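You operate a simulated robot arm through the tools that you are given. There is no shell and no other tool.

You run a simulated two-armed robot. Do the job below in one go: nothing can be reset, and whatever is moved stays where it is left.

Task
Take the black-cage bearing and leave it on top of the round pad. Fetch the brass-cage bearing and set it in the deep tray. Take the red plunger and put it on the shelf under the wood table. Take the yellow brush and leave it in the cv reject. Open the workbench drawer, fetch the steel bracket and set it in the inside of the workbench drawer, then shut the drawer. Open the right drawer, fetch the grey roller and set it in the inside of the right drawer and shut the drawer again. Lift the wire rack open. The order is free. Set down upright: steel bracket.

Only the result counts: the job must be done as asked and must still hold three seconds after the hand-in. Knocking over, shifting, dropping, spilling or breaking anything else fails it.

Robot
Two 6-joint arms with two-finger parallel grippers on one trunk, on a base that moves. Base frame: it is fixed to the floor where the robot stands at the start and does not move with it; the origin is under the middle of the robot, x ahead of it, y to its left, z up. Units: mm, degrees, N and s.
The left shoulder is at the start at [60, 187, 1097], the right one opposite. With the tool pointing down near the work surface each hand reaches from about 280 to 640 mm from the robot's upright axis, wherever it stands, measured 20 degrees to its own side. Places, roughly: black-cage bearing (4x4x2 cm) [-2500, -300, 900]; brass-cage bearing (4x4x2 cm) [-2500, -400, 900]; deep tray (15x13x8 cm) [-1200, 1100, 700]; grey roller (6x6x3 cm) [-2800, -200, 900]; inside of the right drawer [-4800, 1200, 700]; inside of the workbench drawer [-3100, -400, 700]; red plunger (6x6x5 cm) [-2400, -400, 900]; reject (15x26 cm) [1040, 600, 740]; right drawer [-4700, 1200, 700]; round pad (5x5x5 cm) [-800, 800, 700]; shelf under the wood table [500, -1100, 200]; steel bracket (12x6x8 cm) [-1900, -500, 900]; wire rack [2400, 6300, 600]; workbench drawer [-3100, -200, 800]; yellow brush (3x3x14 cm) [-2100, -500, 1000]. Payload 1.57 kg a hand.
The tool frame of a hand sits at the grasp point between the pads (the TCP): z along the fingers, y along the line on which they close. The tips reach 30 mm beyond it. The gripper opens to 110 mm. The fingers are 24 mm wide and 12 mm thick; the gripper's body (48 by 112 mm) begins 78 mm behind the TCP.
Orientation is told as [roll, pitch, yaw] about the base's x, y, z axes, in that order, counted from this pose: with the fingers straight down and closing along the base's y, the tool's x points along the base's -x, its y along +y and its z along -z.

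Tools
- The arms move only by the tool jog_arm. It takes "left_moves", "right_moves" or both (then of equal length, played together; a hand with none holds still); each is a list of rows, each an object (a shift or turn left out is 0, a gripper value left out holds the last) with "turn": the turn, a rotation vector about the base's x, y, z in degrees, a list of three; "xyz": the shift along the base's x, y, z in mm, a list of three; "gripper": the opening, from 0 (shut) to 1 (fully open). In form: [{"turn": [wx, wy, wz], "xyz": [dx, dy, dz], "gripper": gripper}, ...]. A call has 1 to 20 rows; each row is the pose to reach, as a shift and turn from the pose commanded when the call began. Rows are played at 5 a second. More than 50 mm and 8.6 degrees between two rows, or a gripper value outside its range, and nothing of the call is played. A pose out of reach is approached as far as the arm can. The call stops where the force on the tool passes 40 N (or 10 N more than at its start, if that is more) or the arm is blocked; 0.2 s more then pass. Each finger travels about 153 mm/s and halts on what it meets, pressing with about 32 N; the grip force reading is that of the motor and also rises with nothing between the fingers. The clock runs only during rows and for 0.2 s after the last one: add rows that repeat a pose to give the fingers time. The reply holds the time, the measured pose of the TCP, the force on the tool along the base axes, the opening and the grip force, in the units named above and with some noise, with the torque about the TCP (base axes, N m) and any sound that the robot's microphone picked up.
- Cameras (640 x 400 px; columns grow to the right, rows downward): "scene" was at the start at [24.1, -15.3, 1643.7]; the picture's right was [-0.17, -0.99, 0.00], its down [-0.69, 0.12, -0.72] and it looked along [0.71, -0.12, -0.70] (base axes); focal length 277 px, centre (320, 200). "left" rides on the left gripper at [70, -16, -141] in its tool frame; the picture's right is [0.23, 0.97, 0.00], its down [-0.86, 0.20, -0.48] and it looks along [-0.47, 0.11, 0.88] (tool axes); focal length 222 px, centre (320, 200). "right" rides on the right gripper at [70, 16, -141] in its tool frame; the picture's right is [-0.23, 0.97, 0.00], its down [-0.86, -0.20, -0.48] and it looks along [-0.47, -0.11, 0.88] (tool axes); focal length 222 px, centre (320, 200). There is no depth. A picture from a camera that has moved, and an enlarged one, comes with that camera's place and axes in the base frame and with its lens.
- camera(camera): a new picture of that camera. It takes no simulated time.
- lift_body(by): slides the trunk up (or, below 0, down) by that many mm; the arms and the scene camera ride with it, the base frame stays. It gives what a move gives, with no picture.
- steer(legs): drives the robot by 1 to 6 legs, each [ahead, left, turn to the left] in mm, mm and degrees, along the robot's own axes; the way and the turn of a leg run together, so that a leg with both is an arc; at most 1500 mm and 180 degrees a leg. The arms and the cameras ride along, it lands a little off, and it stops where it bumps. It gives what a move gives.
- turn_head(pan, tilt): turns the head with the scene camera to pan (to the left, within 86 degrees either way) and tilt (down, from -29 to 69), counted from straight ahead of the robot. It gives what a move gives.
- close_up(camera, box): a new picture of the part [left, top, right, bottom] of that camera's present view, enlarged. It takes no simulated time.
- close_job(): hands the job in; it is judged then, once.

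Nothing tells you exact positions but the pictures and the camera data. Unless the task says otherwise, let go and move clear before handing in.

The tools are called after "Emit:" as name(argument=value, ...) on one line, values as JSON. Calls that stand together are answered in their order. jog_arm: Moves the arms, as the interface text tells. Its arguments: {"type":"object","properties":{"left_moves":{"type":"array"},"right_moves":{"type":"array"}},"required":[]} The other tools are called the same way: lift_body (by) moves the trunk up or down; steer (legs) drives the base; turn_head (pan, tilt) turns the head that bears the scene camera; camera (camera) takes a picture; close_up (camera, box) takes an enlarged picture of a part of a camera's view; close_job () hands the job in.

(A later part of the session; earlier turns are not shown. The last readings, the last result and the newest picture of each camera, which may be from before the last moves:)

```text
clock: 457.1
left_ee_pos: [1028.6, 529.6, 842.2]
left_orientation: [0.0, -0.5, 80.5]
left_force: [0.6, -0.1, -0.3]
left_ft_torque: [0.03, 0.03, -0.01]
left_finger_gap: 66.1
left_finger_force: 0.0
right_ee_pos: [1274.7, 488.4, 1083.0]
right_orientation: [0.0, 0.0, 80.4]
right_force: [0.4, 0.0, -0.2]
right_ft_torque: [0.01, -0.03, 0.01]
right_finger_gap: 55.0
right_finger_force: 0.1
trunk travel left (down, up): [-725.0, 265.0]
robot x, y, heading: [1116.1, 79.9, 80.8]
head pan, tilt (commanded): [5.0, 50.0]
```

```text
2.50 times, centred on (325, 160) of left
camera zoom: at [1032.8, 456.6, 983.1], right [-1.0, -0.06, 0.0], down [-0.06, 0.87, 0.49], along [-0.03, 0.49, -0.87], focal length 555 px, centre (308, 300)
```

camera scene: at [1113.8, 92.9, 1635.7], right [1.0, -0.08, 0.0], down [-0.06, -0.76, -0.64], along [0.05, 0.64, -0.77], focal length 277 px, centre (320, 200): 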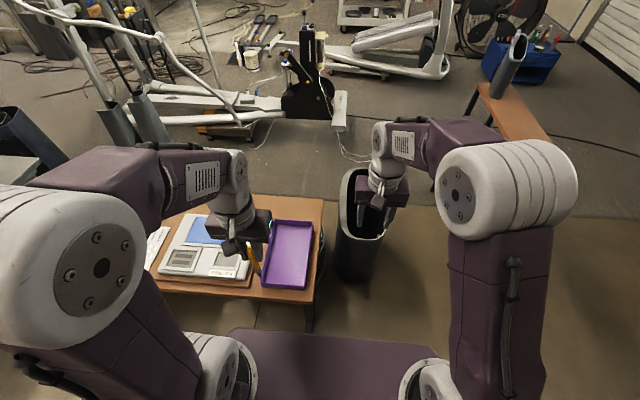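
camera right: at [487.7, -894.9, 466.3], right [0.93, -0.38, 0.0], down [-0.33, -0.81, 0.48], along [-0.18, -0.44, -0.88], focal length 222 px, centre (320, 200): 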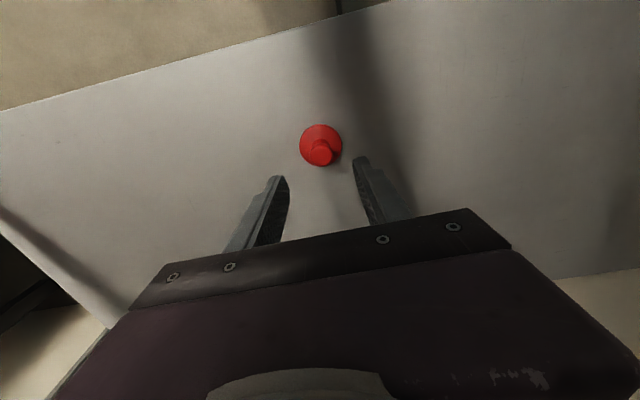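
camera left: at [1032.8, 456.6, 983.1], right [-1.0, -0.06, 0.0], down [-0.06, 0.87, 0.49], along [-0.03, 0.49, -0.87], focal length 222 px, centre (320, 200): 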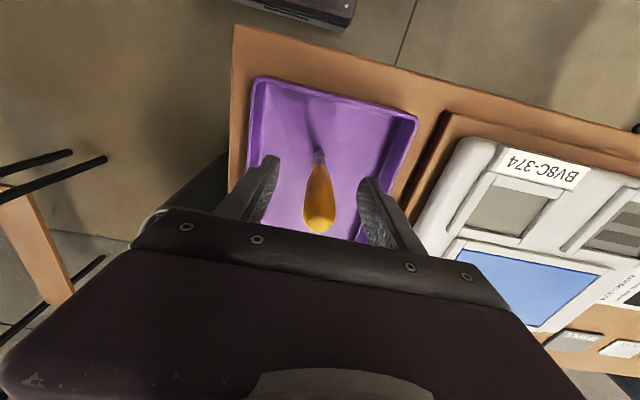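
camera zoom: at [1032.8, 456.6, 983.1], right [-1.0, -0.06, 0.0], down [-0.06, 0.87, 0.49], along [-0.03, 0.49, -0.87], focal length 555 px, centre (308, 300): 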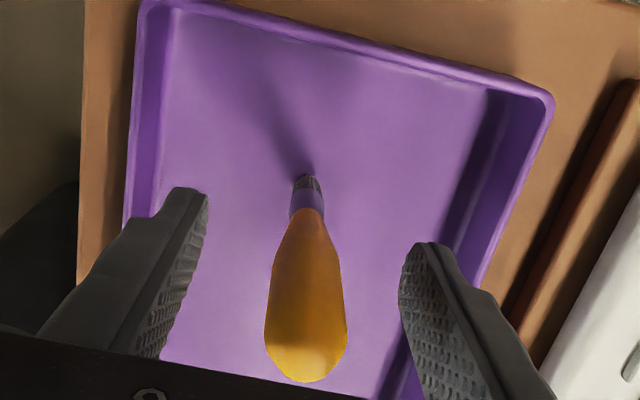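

It is balancing upright on its flat end. For a robust result I'll lay it down: lift clear, close the fingers, go behind it and nudge the handle forward along the tray.

Emit:
jog_arm(left_moves=[{"xyz": [0, 0, 10]}, {"xyz": [0, 0, 30]}, {"xyz": [0, 0, 55]}, {"xyz": [0, 0, 75]}, {"xyz": [0, 0, 75]}])

Emit:
close_up(camera="scene", box=[230, 170, 340, 310])

Emit:
camera(camera="left")

```text
clock: 458.3
left_ee_pos: [1029.7, 529.4, 917.1]
left_orientation: [0.0, -0.5, 80.5]
left_force: [-0.2, -0.1, 1.0]
left_ft_torque: [-0.03, -0.03, 0.01]
left_finger_gap: 66.0
left_finger_force: 0.1
right_ee_pos: [1274.7, 487.8, 1083.6]
right_orientation: [0.0, 0.0, 80.4]
right_force: [0.2, -0.5, -0.2]
right_ft_torque: [0.05, 0.0, 0.0]
right_finger_gap: 55.0
right_finger_force: 0.1
trunk travel left (down, up): [-725.0, 265.0]
robot x, y, heading: [1117.9, 77.7, 80.7]
head pan, tilt (commanded): [5.0, 50.0]
```

```text
2.86 times, centred on (285, 240) of scene
camera zoom: at [1114.2, 95.2, 1635.7], right [1.0, -0.08, 0.0], down [-0.06, -0.76, -0.64], along [0.05, 0.64, -0.77], focal length 793 px, centre (420, 86)
```

zoom: 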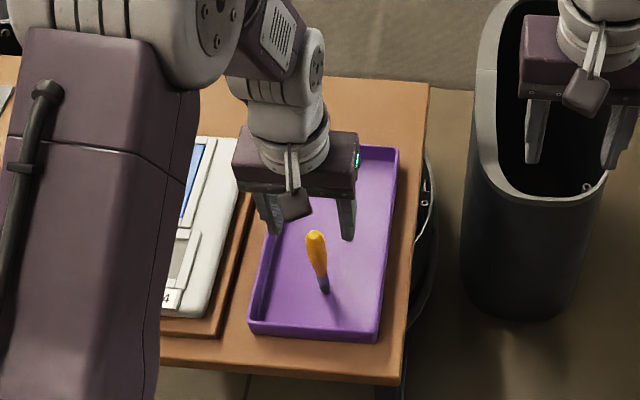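

```text
taken
camera left: at [1033.2, 457.1, 1058.5], right [-1.0, -0.06, 0.0], down [-0.06, 0.87, 0.49], along [-0.03, 0.48, -0.87], focal length 222 px, centre (320, 200)
```

left: 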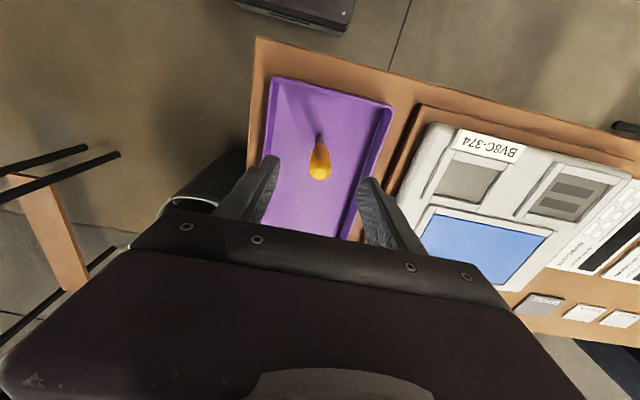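

The brush stands vertically at about [1029,535]. I close the fingers above it, move behind it, lower, and nudge it forward gently.

Emit:
jog_arm(left_moves=[{"gripper": 0.2}, {"xyz": [-4, -25, 0], "gripper": 0.0}, {"xyz": [-9, -55, 0]}, {"xyz": [-9, -55, -25]}, {"xyz": [-9, -55, -52]}, {"xyz": [-9, -55, -52]}])

Emit:
close_up(camera="scene", box=[230, 170, 340, 310])

Emit:
camera(camera="left")

```text
clock: 459.7
left_ee_pos: [1020.8, 474.0, 864.5]
left_orientation: [-0.1, -0.7, 80.5]
left_force: [1.0, -0.3, 0.5]
left_ft_torque: [0.0, -0.04, -0.04]
left_finger_gap: 0.2
left_finger_force: 21.7
right_ee_pos: [1274.8, 488.8, 1084.0]
right_orientation: [0.0, 0.0, 80.4]
right_force: [0.5, 0.3, 0.0]
right_ft_torque: [0.05, -0.02, -0.02]
right_finger_gap: 54.8
right_finger_force: 0.1
trunk travel left (down, up): [-725.0, 265.0]
robot x, y, heading: [1116.7, 76.0, 80.8]
head pan, tilt (commanded): [5.0, 50.0]
```

```text
2.86 times, centred on (285, 240) of scene
camera zoom: at [1114.2, 93.8, 1635.7], right [1.0, -0.08, 0.0], down [-0.06, -0.76, -0.64], along [0.05, 0.64, -0.77], focal length 793 px, centre (420, 86)
```

zoom: 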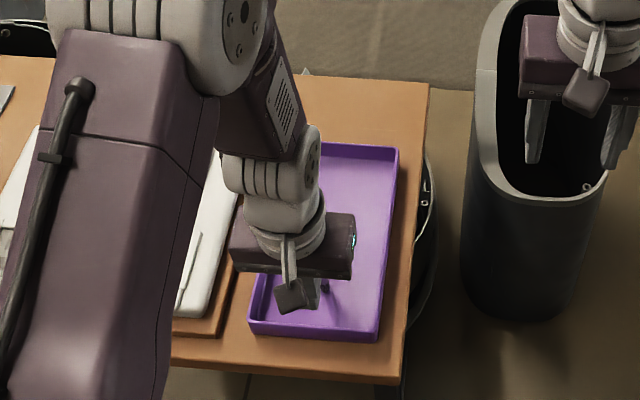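

```text
taken
camera left: at [1024.9, 400.7, 1005.7], right [-1.0, -0.06, 0.0], down [-0.06, 0.87, 0.49], along [-0.03, 0.49, -0.87], focal length 222 px, centre (320, 200)
```

left: 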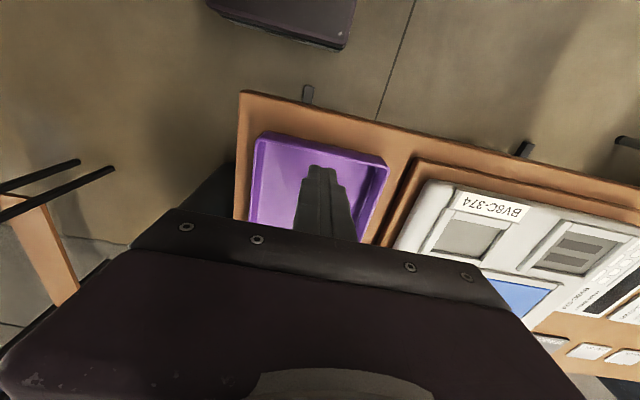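

Emit:
jog_arm(left_moves=[{"xyz": [1.6, 10, 0]}, {"xyz": [3.2, 20, 0]}, {"xyz": [4.8, 30, 0]}, {"xyz": [5.8, 36, 0]}, {"xyz": [6.8, 42, 0]}, {"xyz": [7.8, 48, 0]}, {"xyz": [8.8, 54, 0]}, {"xyz": [9.7, 60, 0]}, {"xyz": [10.7, 66, 0]}, {"xyz": [10.7, 66, 0]}, {"xyz": [10.7, 66, 0]}])

Emit:
close_up(camera="scene", box=[230, 170, 340, 310])

Emit:
camera(camera="left")

```text
clock: 462.1
left_ee_pos: [1030.9, 540.4, 865.3]
left_orientation: [0.0, -0.6, 80.6]
left_force: [-1.5, -0.1, -0.3]
left_ft_torque: [0.01, -0.06, 0.02]
left_finger_gap: 0.0
left_finger_force: 21.5
right_ee_pos: [1274.9, 488.5, 1083.5]
right_orientation: [0.1, 0.0, 80.4]
right_force: [0.1, -0.5, -0.9]
right_ft_torque: [-0.05, 0.0, 0.03]
right_finger_gap: 55.1
right_finger_force: 0.0
trunk travel left (down, up): [-725.0, 265.0]
robot x, y, heading: [1113.7, 79.9, 80.7]
head pan, tilt (commanded): [5.0, 50.0]
```

```text
2.86 times, centred on (285, 240) of scene
camera zoom: at [1114.2, 94.9, 1635.7], right [1.0, -0.08, 0.0], down [-0.06, -0.76, -0.64], along [0.05, 0.64, -0.77], focal length 793 px, centre (420, 86)
```

zoom: 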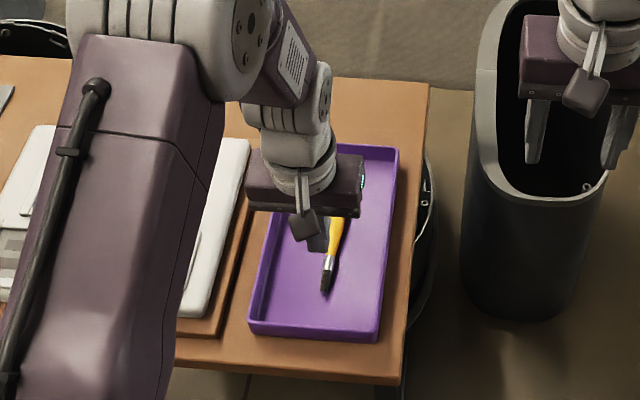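

```text
taken
camera left: at [1035.2, 467.8, 1005.6], right [-1.0, -0.06, 0.0], down [-0.06, 0.87, 0.49], along [-0.03, 0.49, -0.87], focal length 222 px, centre (320, 200)
```

left: 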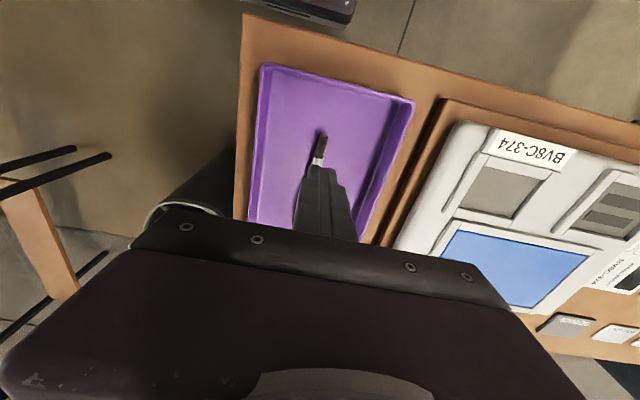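

The brush now lies flat in the reject tray. I lift the left hand clear and confirm.

Emit:
jog_arm(left_moves=[{"xyz": [0, 0, 40]}, {"xyz": [0, 0, 80]}, {"xyz": [0, 0, 120]}, {"xyz": [0, 0, 160]}, {"xyz": [-5, -30, 195]}, {"xyz": [-13, -75, 195]}, {"xyz": [-21, -120, 195]}, {"xyz": [-21, -120, 195]}])

Emit:
close_up(camera="scene", box=[230, 170, 340, 310])

```text
clock: 463.9
left_ee_pos: [1008.6, 420.4, 1060.3]
left_orientation: [0.0, -0.5, 80.5]
left_force: [0.1, -0.2, -0.6]
left_ft_torque: [-0.04, -0.01, 0.0]
left_finger_gap: 0.0
left_finger_force: 21.1
right_ee_pos: [1275.0, 489.5, 1083.9]
right_orientation: [0.0, 0.0, 80.4]
right_force: [0.3, 0.1, 0.2]
right_ft_torque: [-0.03, 0.01, 0.01]
right_finger_gap: 55.1
right_finger_force: 0.2
trunk travel left (down, up): [-725.0, 265.0]
robot x, y, heading: [1113.9, 75.5, 80.6]
head pan, tilt (commanded): [5.0, 50.0]
```

```text
2.86 times, centred on (285, 240) of scene
camera zoom: at [1114.4, 95.8, 1635.6], right [1.0, -0.08, 0.0], down [-0.06, -0.76, -0.64], along [0.05, 0.64, -0.77], focal length 793 px, centre (420, 86)
```

zoom: 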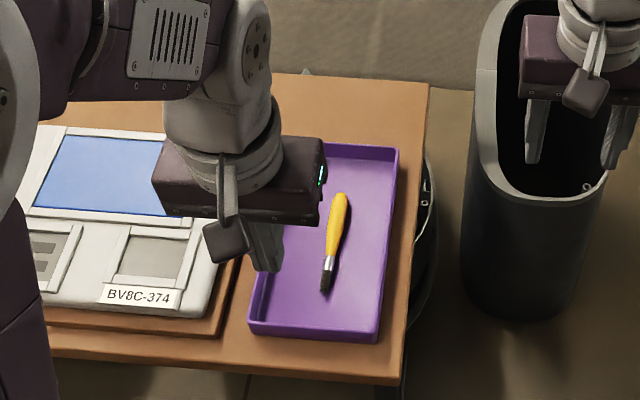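

All six placements are done; only the wire rack at about [2400,6300,600] remains. I back off and drive east around the stand to find a route north.

Emit:
steer(legs=[[-250, 0, 0], [0, 0, -80.6], [1500, 0, 0], [0, 0, 70]])

Emit:
turn_head(pan=0, tilt=20)

Emit:
camera(camera="scene")

Emit:
turn_head(pan=40, tilt=20)

Emit:
camera(camera="scene")

```text
clock: 479.1
left_ee_pos: [2521.8, 180.0, 1060.8]
left_orientation: [0.0, -0.5, 69.5]
left_force: [0.1, 0.1, 0.7]
left_ft_torque: [-0.04, -0.02, -0.02]
left_finger_gap: 0.0
left_finger_force: 21.2
right_ee_pos: [2794.2, 195.6, 1083.3]
right_orientation: [0.0, 0.0, 69.3]
right_force: [-0.3, 0.2, -0.3]
right_ft_torque: [0.03, 0.01, -0.02]
right_finger_gap: 55.0
right_finger_force: 0.1
trunk travel left (down, up): [-725.0, 265.0]
robot x, y, heading: [2557.9, -176.9, 69.5]
head pan, tilt (commanded): [5.0, 50.0]
```

```text
clock: 480.1
left_ee_pos: [2522.0, 179.6, 1061.2]
left_orientation: [0.1, -0.5, 69.6]
left_force: [0.2, 0.3, -1.2]
left_ft_torque: [-0.01, 0.0, -0.01]
left_finger_gap: 0.1
left_finger_force: 21.6
right_ee_pos: [2794.4, 196.4, 1083.8]
right_orientation: [-0.1, 0.0, 69.3]
right_force: [-0.3, -0.8, -0.2]
right_ft_torque: [0.02, 0.0, 0.03]
right_finger_gap: 54.8
right_finger_force: 0.1
trunk travel left (down, up): [-725.0, 265.0]
robot x, y, heading: [2556.6, -175.2, 69.4]
head pan, tilt (commanded): [0.0, 20.0]
```

```text
taken
camera scene: at [2573.9, -146.0, 1681.2], right [0.94, -0.35, 0.0], down [-0.12, -0.32, -0.94], along [0.33, 0.88, -0.34], focal length 277 px, centre (320, 200)
```

scene: 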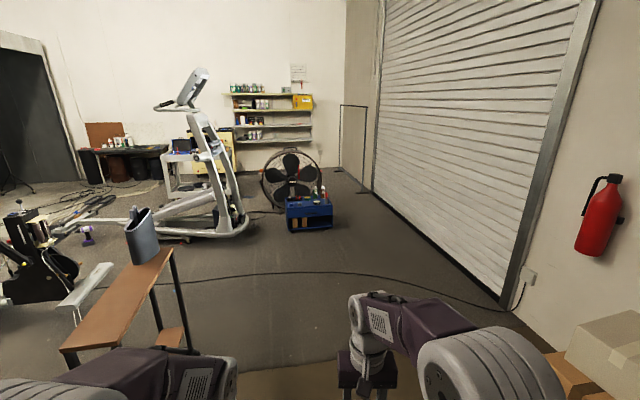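

```text
clock: 481.2
left_ee_pos: [2521.9, 179.4, 1060.1]
left_orientation: [0.1, -0.5, 69.5]
left_force: [0.0, -0.1, -0.6]
left_ft_torque: [0.0, 0.0, -0.01]
left_finger_gap: 0.0
left_finger_force: 21.6
right_ee_pos: [2794.7, 196.2, 1084.1]
right_orientation: [0.0, 0.0, 69.3]
right_force: [-0.1, 0.9, -0.7]
right_ft_torque: [-0.04, 0.0, -0.02]
right_finger_gap: 55.1
right_finger_force: 0.1
trunk travel left (down, up): [-725.0, 265.0]
robot x, y, heading: [2556.8, -177.5, 69.4]
head pan, tilt (commanded): [40.0, 20.0]
```

```text
taken
camera scene: at [2510.3, -145.3, 1681.3], right [0.94, 0.33, 0.0], down [0.11, -0.32, -0.94], along [-0.31, 0.89, -0.34], focal length 277 px, centre (320, 200)
```

scene: 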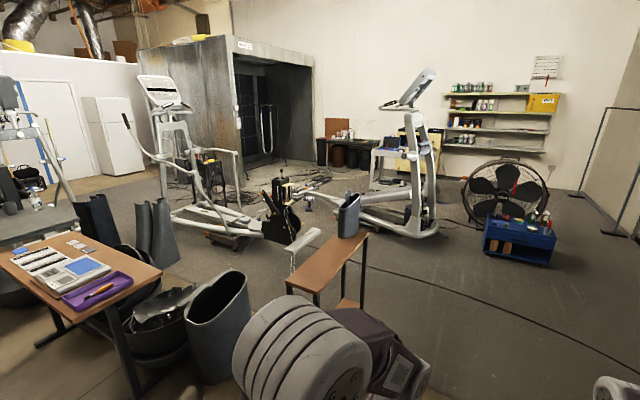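

I can see the yellow cabinet region at the far wall behind an elliptical and a white cart. The gap beside the toolbox is narrow, so I route around its right side near the door, checking as I go.

Emit:
steer(legs=[[0, 0, -18], [1500, 0, 0], [700, 0, 0], [0, 0, 35]])

Emit:
turn_head(pan=0, tilt=25)

Emit:
camera(camera="scene")

Emit:
turn_head(pan=45, tilt=20)

Emit:
camera(camera="scene")

```text
clock: 494.7
left_ee_pos: [3783.6, 1877.0, 1060.9]
left_orientation: [0.0, -0.5, 86.6]
left_force: [0.7, 0.1, -0.9]
left_ft_torque: [0.02, -0.02, -0.01]
left_finger_gap: 0.0
left_finger_force: 21.2
right_ee_pos: [4038.9, 1971.7, 1082.9]
right_orientation: [0.0, 0.0, 86.4]
right_force: [0.1, 0.0, 0.1]
right_ft_torque: [-0.02, 0.01, 0.05]
right_finger_gap: 55.0
right_finger_force: 0.1
trunk travel left (down, up): [-725.0, 265.0]
robot x, y, heading: [3922.5, 1543.1, 86.7]
head pan, tilt (commanded): [40.0, 20.0]
```

```text
clock: 495.8
left_ee_pos: [3783.0, 1876.4, 1061.5]
left_orientation: [-0.1, -0.5, 86.7]
left_force: [0.4, 0.6, 0.1]
left_ft_torque: [-0.02, 0.01, 0.02]
left_finger_gap: 0.0
left_finger_force: 20.9
right_ee_pos: [4040.2, 1972.4, 1083.3]
right_orientation: [-0.1, 0.0, 86.5]
right_force: [-0.1, -0.1, 0.2]
right_ft_torque: [0.02, 0.04, 0.03]
right_finger_gap: 54.8
right_finger_force: 0.1
trunk travel left (down, up): [-725.0, 265.0]
robot x, y, heading: [3924.7, 1547.0, 86.7]
head pan, tilt (commanded): [0.0, 25.0]
```

```text
taken
camera scene: at [3928.5, 1578.3, 1673.2], right [1.0, -0.06, 0.0], down [-0.02, -0.42, -0.91], along [0.05, 0.9, -0.42], focal length 277 px, centre (320, 200)
```

scene: 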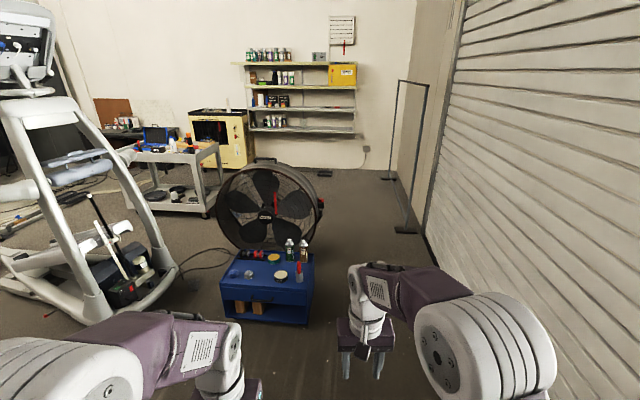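

```text
clock: 496.9
left_ee_pos: [3782.5, 1876.2, 1060.6]
left_orientation: [-0.1, -0.4, 86.6]
left_force: [-0.3, -0.1, -0.4]
left_ft_torque: [0.01, 0.02, -0.02]
left_finger_gap: 0.0
left_finger_force: 21.4
right_ee_pos: [4038.9, 1972.3, 1082.2]
right_orientation: [0.0, 0.0, 86.5]
right_force: [-0.1, 0.4, -0.2]
right_ft_torque: [-0.05, -0.01, -0.01]
right_finger_gap: 54.8
right_finger_force: 0.2
trunk travel left (down, up): [-725.0, 265.0]
robot x, y, heading: [3926.0, 1548.6, 86.8]
head pan, tilt (commanded): [45.0, 20.0]
```

```text
taken
camera scene: at [3861.4, 1556.1, 1681.2], right [0.75, 0.66, 0.0], down [0.23, -0.26, -0.94], along [-0.62, 0.7, -0.34], focal length 277 px, centre (320, 200)
```

scene: 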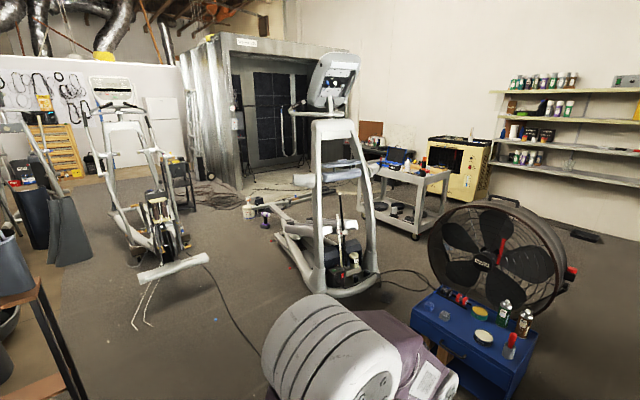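

Emit:
close_up(camera="scene", box=[370, 110, 520, 240])

Emit:
turn_head(pan=15, tilt=20)

Emit:
close_up(camera="scene", box=[200, 60, 400, 200])

```text
3.08 times, centred on (445, 175) of scene
camera zoom: at [3861.4, 1556.1, 1681.2], right [0.75, 0.66, 0.0], down [0.23, -0.26, -0.94], along [-0.62, 0.7, -0.34], focal length 854 px, centre (-65, 277)
```

zoom: 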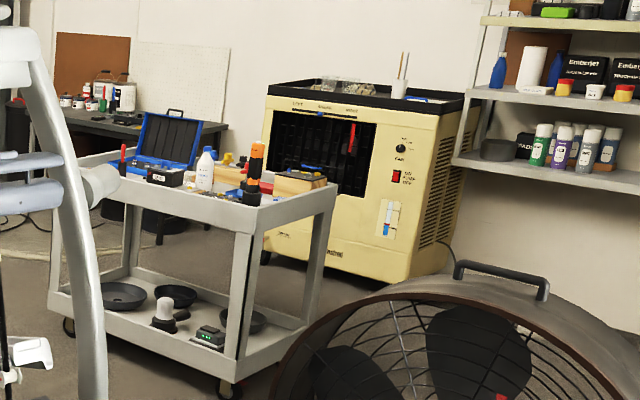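

```text
clock: 497.8
left_ee_pos: [3782.3, 1875.3, 1060.4]
left_orientation: [0.1, -0.4, 86.6]
left_force: [-0.4, 0.0, -0.4]
left_ft_torque: [-0.02, -0.04, -0.02]
left_finger_gap: 0.1
left_finger_force: 21.5
right_ee_pos: [4038.3, 1971.9, 1083.7]
right_orientation: [0.0, -0.1, 86.5]
right_force: [0.2, 0.4, 0.9]
right_ft_torque: [0.0, -0.01, -0.01]
right_finger_gap: 55.1
right_finger_force: 0.0
trunk travel left (down, up): [-725.0, 265.0]
robot x, y, heading: [3921.9, 1545.7, 86.6]
head pan, tilt (commanded): [15.0, 20.0]
```

```text
2.86 times, centred on (300, 130) of scene
camera zoom: at [3904.2, 1577.5, 1681.3], right [0.98, 0.2, 0.0], down [0.07, -0.34, -0.94], along [-0.19, 0.92, -0.34], focal length 793 px, centre (377, 400)
```

zoom: 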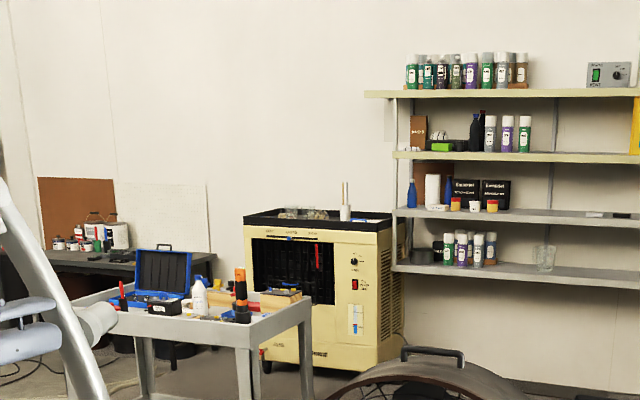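

The wire rack is the dark grille with a red handle on the yellow machine at the back. I drive north along the door side, past the toolbox and fan.

Emit:
steer(legs=[[0, -500, 0], [0, 0, 3.3], [1500, 0, 0], [1400, 0, 0]])

Emit:
turn_head(pan=50, tilt=25)

Emit:
camera(camera="scene")

Emit:
turn_head(pan=80, tilt=30)

Emit:
camera(camera="scene")

```text
clock: 514.9
left_ee_pos: [4318.3, 4750.9, 1060.6]
left_orientation: [0.0, -0.5, 88.6]
left_force: [0.3, 0.2, 0.1]
left_ft_torque: [0.01, 0.0, -0.02]
left_finger_gap: 0.1
left_finger_force: 21.2
right_ee_pos: [4571.9, 4856.7, 1083.7]
right_orientation: [-0.2, 0.0, 88.5]
right_force: [-0.8, -0.8, -0.8]
right_ft_torque: [-0.02, 0.0, -0.04]
right_finger_gap: 55.1
right_finger_force: 0.0
trunk travel left (down, up): [-725.0, 265.0]
robot x, y, heading: [4470.7, 4425.8, 88.6]
head pan, tilt (commanded): [15.0, 20.0]
```

```text
clock: 515.9
left_ee_pos: [4317.8, 4751.7, 1060.2]
left_orientation: [0.0, -0.5, 88.6]
left_force: [1.1, -0.9, 0.4]
left_ft_torque: [0.02, -0.02, 0.02]
left_finger_gap: 0.0
left_finger_force: 20.9
right_ee_pos: [4571.6, 4857.5, 1083.3]
right_orientation: [0.1, 0.0, 88.5]
right_force: [-1.5, 0.0, -0.2]
right_ft_torque: [-0.01, -0.01, -0.02]
right_finger_gap: 54.8
right_finger_force: 0.1
trunk travel left (down, up): [-725.0, 265.0]
robot x, y, heading: [4468.4, 4429.3, 88.4]
head pan, tilt (commanded): [50.0, 25.0]
```

```text
taken
camera scene: at [4402.6, 4428.1, 1673.2], right [0.66, 0.75, 0.0], down [0.32, -0.28, -0.91], along [-0.68, 0.6, -0.42], focal length 277 px, centre (320, 200)
```

scene: 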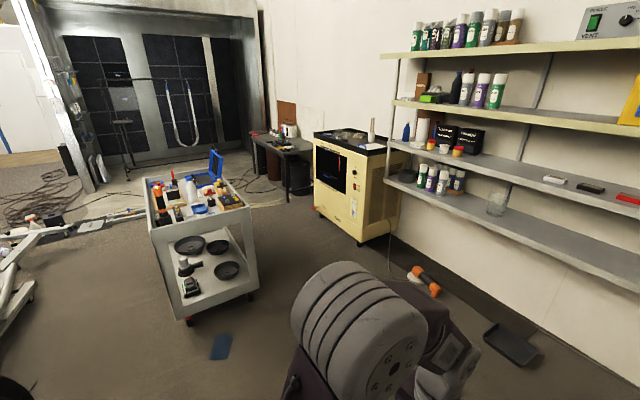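

```text
clock: 516.8
left_ee_pos: [4317.1, 4751.8, 1061.3]
left_orientation: [-0.1, -0.5, 88.6]
left_force: [0.1, -0.1, -0.4]
left_ft_torque: [-0.01, 0.02, -0.03]
left_finger_gap: 0.0
left_finger_force: 21.1
right_ee_pos: [4569.6, 4856.8, 1083.9]
right_orientation: [0.0, 0.0, 88.5]
right_force: [-0.5, 0.0, -0.6]
right_ft_torque: [-0.01, -0.01, -0.03]
right_finger_gap: 55.1
right_finger_force: 0.1
trunk travel left (down, up): [-725.0, 265.0]
robot x, y, heading: [4470.1, 4426.9, 88.9]
head pan, tilt (commanded): [80.0, 30.0]
```

```text
taken
camera scene: at [4383.1, 4385.3, 1665.2], right [0.2, 0.98, 0.0], down [0.49, -0.1, -0.87], along [-0.85, 0.17, -0.5], focal length 277 px, centre (320, 200)
```

scene: 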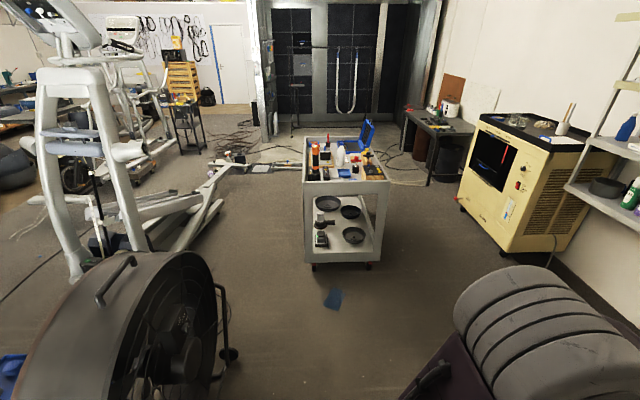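

The cart and the yellow machine leave about 1.2 m between them. I drive north, turn west and position in front of the machine.

Emit:
steer(legs=[[1150, 0, 0], [0, 0, 90], [1400, 0, 0], [400, 0, 0], [0, 0, -97]])

Emit:
turn_head(pan=0, tilt=35)

Emit:
camera(camera="scene")

```text
clock: 539.3
left_ee_pos: [2592.2, 5983.5, 1060.5]
left_orientation: [0.0, -0.4, 80.7]
left_force: [-0.2, 0.8, -0.1]
left_ft_torque: [-0.03, 0.02, 0.0]
left_finger_gap: 0.3
left_finger_force: 20.8
right_ee_pos: [2856.3, 6051.3, 1083.2]
right_orientation: [-0.1, 0.0, 80.5]
right_force: [-0.1, -0.2, -1.2]
right_ft_torque: [-0.01, 0.02, -0.01]
right_finger_gap: 54.9
right_finger_force: 0.0
trunk travel left (down, up): [-725.0, 265.0]
robot x, y, heading: [2695.0, 5645.4, 80.8]
head pan, tilt (commanded): [80.0, 30.0]
```

```text
clock: 540.8
left_ee_pos: [2591.5, 5983.2, 1059.2]
left_orientation: [0.0, -0.6, 80.7]
left_force: [0.5, -0.6, -0.5]
left_ft_torque: [0.03, 0.0, 0.02]
left_finger_gap: 0.0
left_finger_force: 21.1
right_ee_pos: [2857.6, 6051.8, 1083.1]
right_orientation: [-0.1, 0.2, 80.5]
right_force: [0.3, 0.1, 0.3]
right_ft_torque: [-0.02, 0.04, -0.01]
right_finger_gap: 54.8
right_finger_force: 0.0
trunk travel left (down, up): [-725.0, 265.0]
robot x, y, heading: [2696.0, 5641.2, 80.8]
head pan, tilt (commanded): [0.0, 35.0]
```

```text
taken
camera scene: at [2705.5, 5668.0, 1657.4], right [0.99, -0.16, 0.0], down [-0.09, -0.57, -0.82], along [0.13, 0.81, -0.57], focal length 277 px, centre (320, 200)
```

scene: 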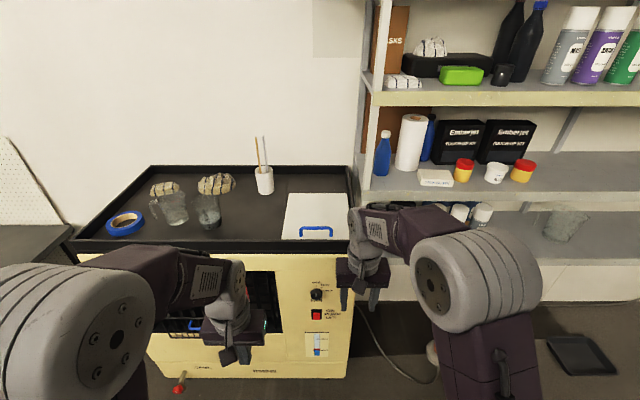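

Emit:
jog_arm(left_moves=[{"xyz": [-45, 7, 0]}, {"xyz": [-90, 14, 0]}, {"xyz": [-135, 21, 0]}, {"xyz": [-180, 28, 0]}, {"xyz": [-180, 28, 0]}])

Emit:
turn_head(pan=10, tilt=45)

Emit:
camera(camera="scene")

Emit:
close_up(camera="scene", box=[160, 130, 400, 330])

```text
clock: 542.0
left_ee_pos: [2411.3, 6009.6, 1060.2]
left_orientation: [0.0, -0.5, 80.7]
left_force: [0.2, 0.5, 0.0]
left_ft_torque: [-0.03, -0.01, 0.01]
left_finger_gap: 0.0
left_finger_force: 21.3
right_ee_pos: [2857.6, 6052.0, 1084.5]
right_orientation: [0.0, 0.0, 80.5]
right_force: [-0.6, -0.2, -0.1]
right_ft_torque: [-0.02, -0.02, -0.02]
right_finger_gap: 54.8
right_finger_force: 0.1
trunk travel left (down, up): [-725.0, 265.0]
robot x, y, heading: [2696.0, 5636.7, 80.7]
head pan, tilt (commanded): [0.0, 35.0]
```

```text
clock: 542.8
left_ee_pos: [2411.1, 6011.5, 1059.3]
left_orientation: [0.0, -0.5, 80.7]
left_force: [0.1, 0.0, 0.3]
left_ft_torque: [-0.02, 0.01, -0.01]
left_finger_gap: 0.0
left_finger_force: 20.9
right_ee_pos: [2855.6, 6050.4, 1082.3]
right_orientation: [-0.1, 0.0, 80.5]
right_force: [0.1, 0.4, -0.1]
right_ft_torque: [-0.02, 0.0, -0.04]
right_finger_gap: 55.2
right_finger_force: 0.1
trunk travel left (down, up): [-725.0, 265.0]
robot x, y, heading: [2698.6, 5642.3, 80.9]
head pan, tilt (commanded): [10.0, 45.0]
```

```text
taken
camera scene: at [2690.7, 5662.3, 1642.6], right [1.0, 0.01, 0.0], down [0.01, -0.71, -0.71], along [-0.01, 0.71, -0.71], focal length 277 px, centre (320, 200)
```

scene: 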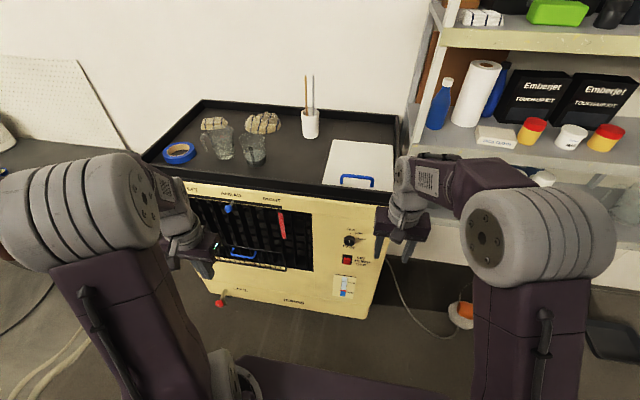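

```text
2.00 times, centred on (280, 230) of scene
camera zoom: at [2690.7, 5662.3, 1642.6], right [1.0, 0.01, 0.0], down [0.01, -0.71, -0.71], along [-0.01, 0.71, -0.71], focal length 555 px, centre (400, 140)
```

zoom: 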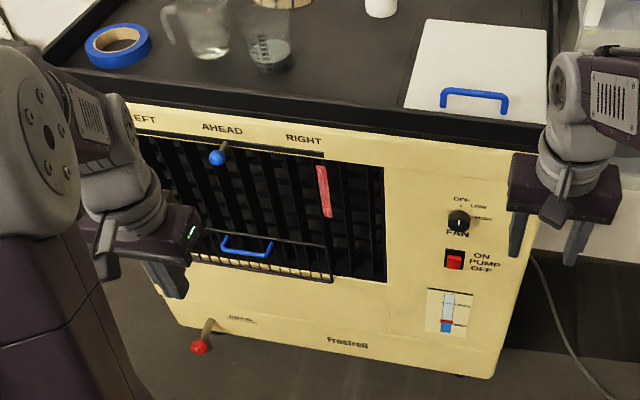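

The wire rack is a small hinged wire panel with a blue handle at the lower part of the front opening. I lower the trunk for a frontal look.

Emit:
lift_body(by=-400)

Emit:
turn_head(pan=15, tilt=35)

Emit:
camera(camera="scene")

Emit:
close_up(camera="scene", box=[160, 100, 400, 260])

```text
clock: 546.6
left_ee_pos: [2410.5, 6008.2, 659.8]
left_orientation: [0.0, -0.5, 80.8]
left_force: [0.9, 0.6, -0.7]
left_ft_torque: [0.0, -0.02, -0.02]
left_finger_gap: 0.0
left_finger_force: 21.3
right_ee_pos: [2857.3, 6052.7, 682.9]
right_orientation: [0.0, 0.1, 80.4]
right_force: [0.0, 0.5, 0.9]
right_ft_torque: [0.01, 0.01, 0.01]
right_finger_gap: 54.9
right_finger_force: 0.0
trunk travel left (down, up): [-325.0, 665.0]
robot x, y, heading: [2695.8, 5641.7, 80.8]
head pan, tilt (commanded): [10.0, 45.0]
```

```text
clock: 547.3
left_ee_pos: [2410.4, 6010.2, 659.6]
left_orientation: [0.1, -0.4, 80.7]
left_force: [0.3, -0.4, 0.6]
left_ft_torque: [0.01, 0.02, -0.03]
left_finger_gap: 0.0
left_finger_force: 21.5
right_ee_pos: [2856.5, 6052.2, 684.6]
right_orientation: [-0.1, 0.0, 80.5]
right_force: [0.5, 0.5, 0.5]
right_ft_torque: [0.02, 0.0, 0.01]
right_finger_gap: 55.2
right_finger_force: 0.0
trunk travel left (down, up): [-325.0, 665.0]
robot x, y, heading: [2699.2, 5639.1, 80.7]
head pan, tilt (commanded): [15.0, 35.0]
```

```text
taken
camera scene: at [2682.6, 5668.6, 1257.4], right [1.0, 0.1, 0.0], down [0.06, -0.57, -0.82], along [-0.08, 0.81, -0.57], focal length 277 px, centre (320, 200)
```

scene: 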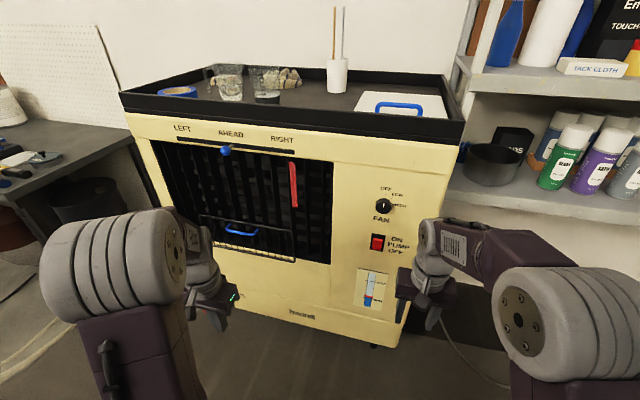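

```text
2.50 times, centred on (280, 180) of scene
camera zoom: at [2682.6, 5668.6, 1257.4], right [1.0, 0.1, 0.0], down [0.06, -0.57, -0.82], along [-0.08, 0.81, -0.57], focal length 694 px, centre (420, 250)
```

zoom: 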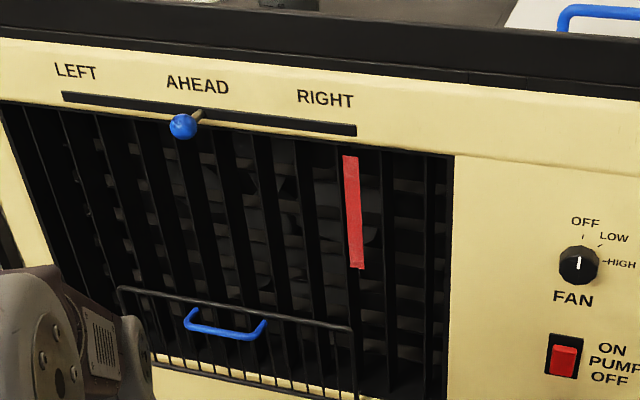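

Emit:
steer(legs=[[0, 300, 0]])

Emit:
lift_body(by=-200)

Emit:
turn_head(pan=0, tilt=30)

Emit:
camera(camera="scene")

Emit:
close_up(camera="scene", box=[190, 130, 430, 290])

```text
clock: 549.4
left_ee_pos: [2113.7, 6059.8, 660.3]
left_orientation: [-0.1, -0.5, 80.6]
left_force: [0.3, 1.1, -0.5]
left_ft_torque: [0.01, -0.01, 0.05]
left_finger_gap: 0.2
left_finger_force: 21.1
right_ee_pos: [2558.7, 6100.5, 683.2]
right_orientation: [-0.1, 0.0, 80.5]
right_force: [-0.8, 0.4, 0.7]
right_ft_torque: [-0.01, 0.01, 0.01]
right_finger_gap: 54.9
right_finger_force: 0.1
trunk travel left (down, up): [-325.0, 665.0]
robot x, y, heading: [2400.6, 5688.0, 80.8]
head pan, tilt (commanded): [15.0, 35.0]
```

```text
clock: 551.5
left_ee_pos: [2114.6, 6060.4, 459.9]
left_orientation: [0.0, -0.6, 80.6]
left_force: [0.2, -0.8, -0.5]
left_ft_torque: [0.01, 0.02, 0.0]
left_finger_gap: 0.2
left_finger_force: 21.3
right_ee_pos: [2560.1, 6100.2, 484.1]
right_orientation: [-0.1, 0.0, 80.5]
right_force: [-0.1, 0.6, 0.0]
right_ft_torque: [0.05, 0.0, 0.02]
right_finger_gap: 55.2
right_finger_force: 0.0
trunk travel left (down, up): [-125.0, 865.0]
robot x, y, heading: [2398.4, 5691.0, 80.7]
head pan, tilt (commanded): [15.0, 35.0]
```

```text
clock: 552.3
left_ee_pos: [2114.9, 6059.2, 459.5]
left_orientation: [0.0, -0.5, 80.6]
left_force: [0.0, -0.8, -1.0]
left_ft_torque: [0.03, -0.05, -0.02]
left_finger_gap: 0.0
left_finger_force: 21.3
right_ee_pos: [2560.5, 6100.1, 483.1]
right_orientation: [-0.1, -0.1, 80.5]
right_force: [-0.7, -0.1, 0.4]
right_ft_torque: [-0.01, 0.03, -0.02]
right_finger_gap: 54.9
right_finger_force: 0.0
trunk travel left (down, up): [-125.0, 865.0]
robot x, y, heading: [2400.3, 5691.1, 80.7]
head pan, tilt (commanded): [0.0, 30.0]
```

```text
taken
camera scene: at [2408.4, 5719.0, 1065.2], right [0.99, -0.16, 0.0], down [-0.08, -0.49, -0.87], along [0.14, 0.85, -0.5], focal length 277 px, centre (320, 200)
```

scene: 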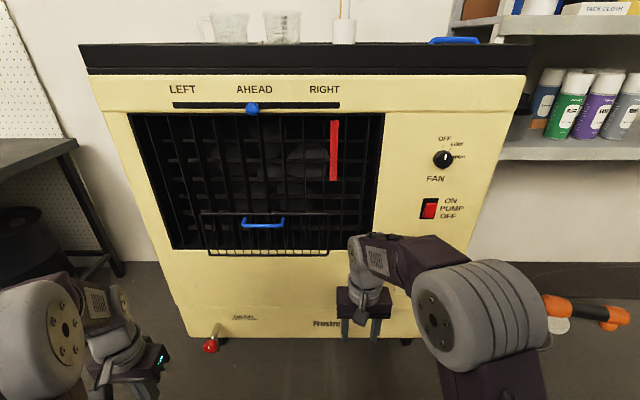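

```text
2.50 times, centred on (310, 210) of scene
camera zoom: at [2408.4, 5719.0, 1065.2], right [0.99, -0.16, 0.0], down [-0.08, -0.49, -0.87], along [0.14, 0.85, -0.5], focal length 694 px, centre (345, 175)
```

zoom: 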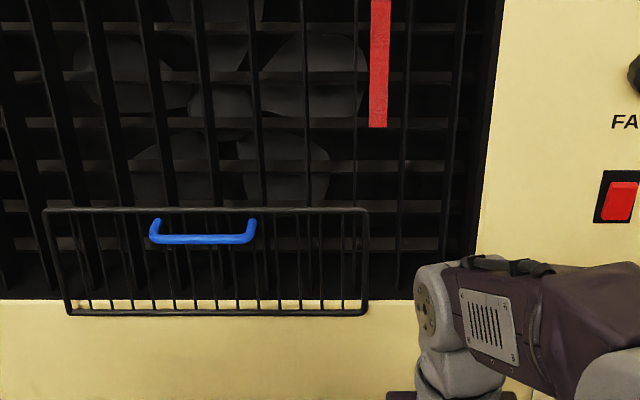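

Triangulation shows the rack is a vertical wire panel (z≈534–670, x≈2190–2530, y≈6390–6320) with a blue handle at its top bar. I zoom further to understand the hinge.

Emit:
close_up(camera="scene", box=[190, 190, 270, 270])

Emit:
close_up(camera="scene", box=[270, 190, 350, 270])

```text
5.00 times, centred on (230, 230) of scene
camera zoom: at [2408.4, 5719.0, 1065.2], right [0.99, -0.16, 0.0], down [-0.08, -0.49, -0.87], along [0.14, 0.85, -0.5], focal length 1387 px, centre (770, 50)
```

zoom: 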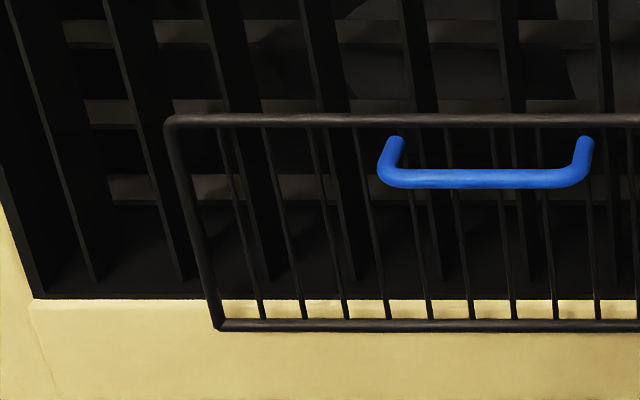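

```text
5.00 times, centred on (310, 230) of scene
camera zoom: at [2408.4, 5719.0, 1065.2], right [0.99, -0.16, 0.0], down [-0.08, -0.49, -0.87], along [0.14, 0.85, -0.5], focal length 1387 px, centre (370, 50)
```

zoom: 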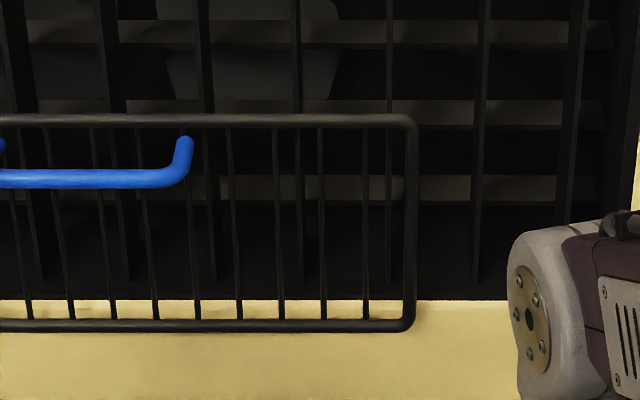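

I'll grip the blue handle with the right hand pointing forward, as for the drawers. First I yaw and raise the right hand, then pitch it to horizontal.

Emit:
jog_arm(right_moves=[{"turn": [0, 0, 8], "xyz": [0, 0, 12]}, {"turn": [0, 0, 16], "xyz": [0, 0, 25]}, {"turn": [0, 0, 24], "xyz": [0, 0, 37]}, {"turn": [0, 0, 32], "xyz": [0, 0, 50]}, {"turn": [0, 0, 40], "xyz": [0, 0, 62]}, {"turn": [0, 0, 48], "xyz": [0, 0, 75]}, {"turn": [0, 0, 56], "xyz": [0, 0, 87]}, {"turn": [0, 0, 64], "xyz": [0, 0, 100]}, {"turn": [0, 0, 72], "xyz": [0, 0, 112]}, {"turn": [0, 0, 80], "xyz": [0, 0, 120]}, {"turn": [0, 0, 88], "xyz": [0, 0, 130]}, {"turn": [0, 0, 90], "xyz": [0, 0, 130]}])

Emit:
steer(legs=[[-60, 0, 0], [0, 300, -1.5]])

```text
clock: 554.9
left_ee_pos: [2114.1, 6059.6, 459.6]
left_orientation: [0.0, -0.5, 80.6]
left_force: [0.1, 0.9, 0.0]
left_ft_torque: [-0.02, 0.0, 0.02]
left_finger_gap: 0.0
left_finger_force: 21.5
right_ee_pos: [2560.0, 6101.9, 613.1]
right_orientation: [0.0, 0.0, 170.6]
right_force: [0.1, -0.1, -0.2]
right_ft_torque: [0.0, 0.0, -0.02]
right_finger_gap: 54.8
right_finger_force: 0.0
trunk travel left (down, up): [-125.0, 865.0]
robot x, y, heading: [2400.8, 5690.5, 80.7]
head pan, tilt (commanded): [0.0, 30.0]
```

```text
clock: 557.5
left_ee_pos: [1819.3, 6061.2, 459.1]
left_orientation: [-0.1, -0.6, 79.1]
left_force: [1.0, -0.7, -0.3]
left_ft_torque: [0.0, 0.01, 0.0]
left_finger_gap: 0.1
left_finger_force: 20.8
right_ee_pos: [2265.0, 6090.0, 613.6]
right_orientation: [0.1, 0.0, 168.9]
right_force: [0.7, 0.0, -0.1]
right_ft_torque: [0.01, 0.0, 0.01]
right_finger_gap: 54.9
right_finger_force: 0.0
trunk travel left (down, up): [-125.0, 865.0]
robot x, y, heading: [2095.0, 5682.4, 79.0]
head pan, tilt (commanded): [0.0, 30.0]
```

Emit:
jog_arm(right_moves=[{"turn": [7.7, -1.5, 0], "xyz": [1, 6, 6]}, {"turn": [15.4, -3, 0], "xyz": [2.5, 13, 12]}, {"turn": [23, -4.5, 0], "xyz": [4, 20, 18]}, {"turn": [30.7, -6, 0], "xyz": [5.5, 28, 24]}, {"turn": [38.4, -7.5, 0], "xyz": [7, 36, 30]}, {"turn": [46, -8.9, 0], "xyz": [8.5, 44, 36]}, {"turn": [53.7, -10.4, 0], "xyz": [10, 52, 42]}, {"turn": [61.4, -11.9, 0], "xyz": [12, 61, 48]}, {"turn": [69, -13.4, 0], "xyz": [14, 70, 54]}, {"turn": [76.7, -14.9, 0], "xyz": [16, 80, 60]}, {"turn": [84.4, -16.4, 0], "xyz": [17, 88, 62]}, {"turn": [84.4, -16.4, 0], "xyz": [17, 88, 62]}])

Emit:
camera(camera="scene")

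Emit:
camera(camera="right")

```text
clock: 560.1
left_ee_pos: [1819.1, 6060.4, 459.4]
left_orientation: [0.0, -0.4, 79.0]
left_force: [-0.4, 0.4, 0.0]
left_ft_torque: [-0.01, -0.01, 0.0]
left_finger_gap: 0.2
left_finger_force: 21.8
right_ee_pos: [2280.6, 6178.4, 674.3]
right_orientation: [-86.1, 0.0, 169.0]
right_force: [-0.1, 0.1, -0.1]
right_ft_torque: [0.0, 0.02, 0.01]
right_finger_gap: 55.0
right_finger_force: 0.0
trunk travel left (down, up): [-125.0, 865.0]
robot x, y, heading: [2099.1, 5686.7, 79.0]
head pan, tilt (commanded): [0.0, 30.0]
```

```text
taken
camera scene: at [2103.9, 5712.5, 1065.2], right [0.98, -0.19, 0.0], down [-0.09, -0.49, -0.87], along [0.16, 0.85, -0.5], focal length 277 px, centre (320, 200)
```

scene: 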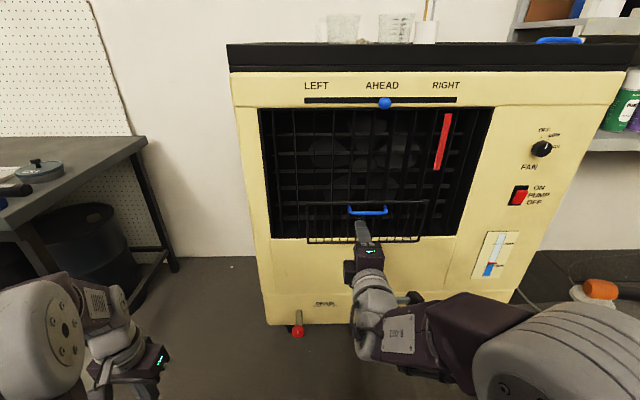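

```text
taken
camera right: at [2323.6, 6023.8, 669.4], right [-0.24, -0.02, -0.97], down [-0.93, -0.29, 0.23], along [-0.29, 0.96, 0.05], focal length 222 px, centre (320, 200)
```

right: 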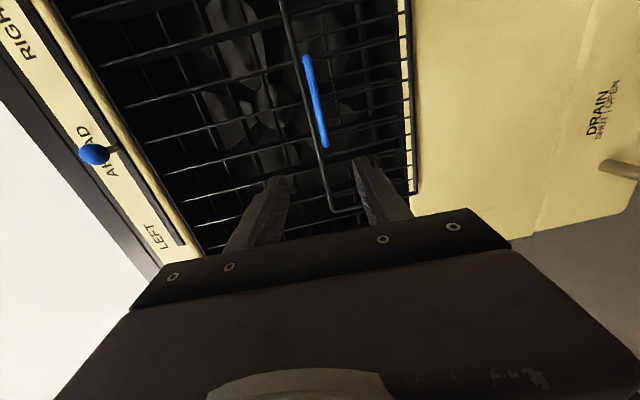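

The handle is at about [2358,6318,659]. I shift the right hand right/down to its line, narrow the gripper, and drive 90 mm closer.

Emit:
jog_arm(right_moves=[{"xyz": [25, -5, -7], "gripper": 0.45}, {"xyz": [50, -9.7, -14]}, {"xyz": [50, -9.7, -14]}])

Emit:
steer(legs=[[90, 0, 0]])

Emit:
camera(camera="right")

Emit:
close_up(camera="scene", box=[280, 150, 440, 290])

```text
clock: 560.9
left_ee_pos: [1817.6, 6060.2, 459.2]
left_orientation: [0.0, -0.5, 79.2]
left_force: [-0.2, -0.2, 0.1]
left_ft_torque: [0.05, 0.02, 0.0]
left_finger_gap: 0.2
left_finger_force: 21.3
right_ee_pos: [2331.4, 6167.9, 661.8]
right_orientation: [-86.0, -0.1, 168.7]
right_force: [0.6, 0.4, -0.3]
right_ft_torque: [-0.02, -0.01, 0.03]
right_finger_gap: 49.8
right_finger_force: 0.0
trunk travel left (down, up): [-125.0, 865.0]
robot x, y, heading: [2094.1, 5683.1, 79.2]
head pan, tilt (commanded): [0.0, 30.0]
```

```text
clock: 562.0
left_ee_pos: [1836.1, 6147.6, 460.3]
left_orientation: [0.0, -0.5, 79.1]
left_force: [0.4, -0.1, -0.8]
left_ft_torque: [0.02, -0.02, 0.01]
left_finger_gap: 0.3
left_finger_force: 21.3
right_ee_pos: [2346.8, 6257.1, 661.0]
right_orientation: [-85.9, 0.0, 168.5]
right_force: [-0.1, 0.3, 0.1]
right_ft_torque: [0.03, 0.0, 0.01]
right_finger_gap: 49.3
right_finger_force: 0.1
trunk travel left (down, up): [-125.0, 865.0]
robot x, y, heading: [2113.2, 5773.6, 79.0]
head pan, tilt (commanded): [0.0, 30.0]
```

```text
taken
camera right: at [2387.5, 6101.6, 655.6], right [-0.24, -0.02, -0.97], down [-0.93, -0.29, 0.23], along [-0.28, 0.96, 0.05], focal length 222 px, centre (320, 200)
```

right: 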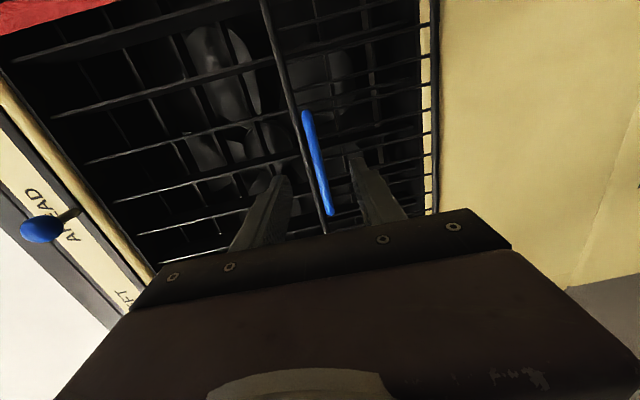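

```text
2.86 times, centred on (360, 220) of scene
camera zoom: at [2120.8, 5800.4, 1065.2], right [0.98, -0.19, 0.0], down [-0.09, -0.49, -0.87], along [0.16, 0.85, -0.5], focal length 793 px, centre (206, 143)
```

zoom: 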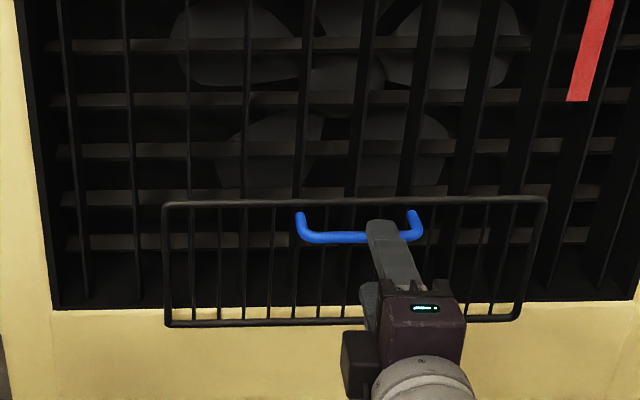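

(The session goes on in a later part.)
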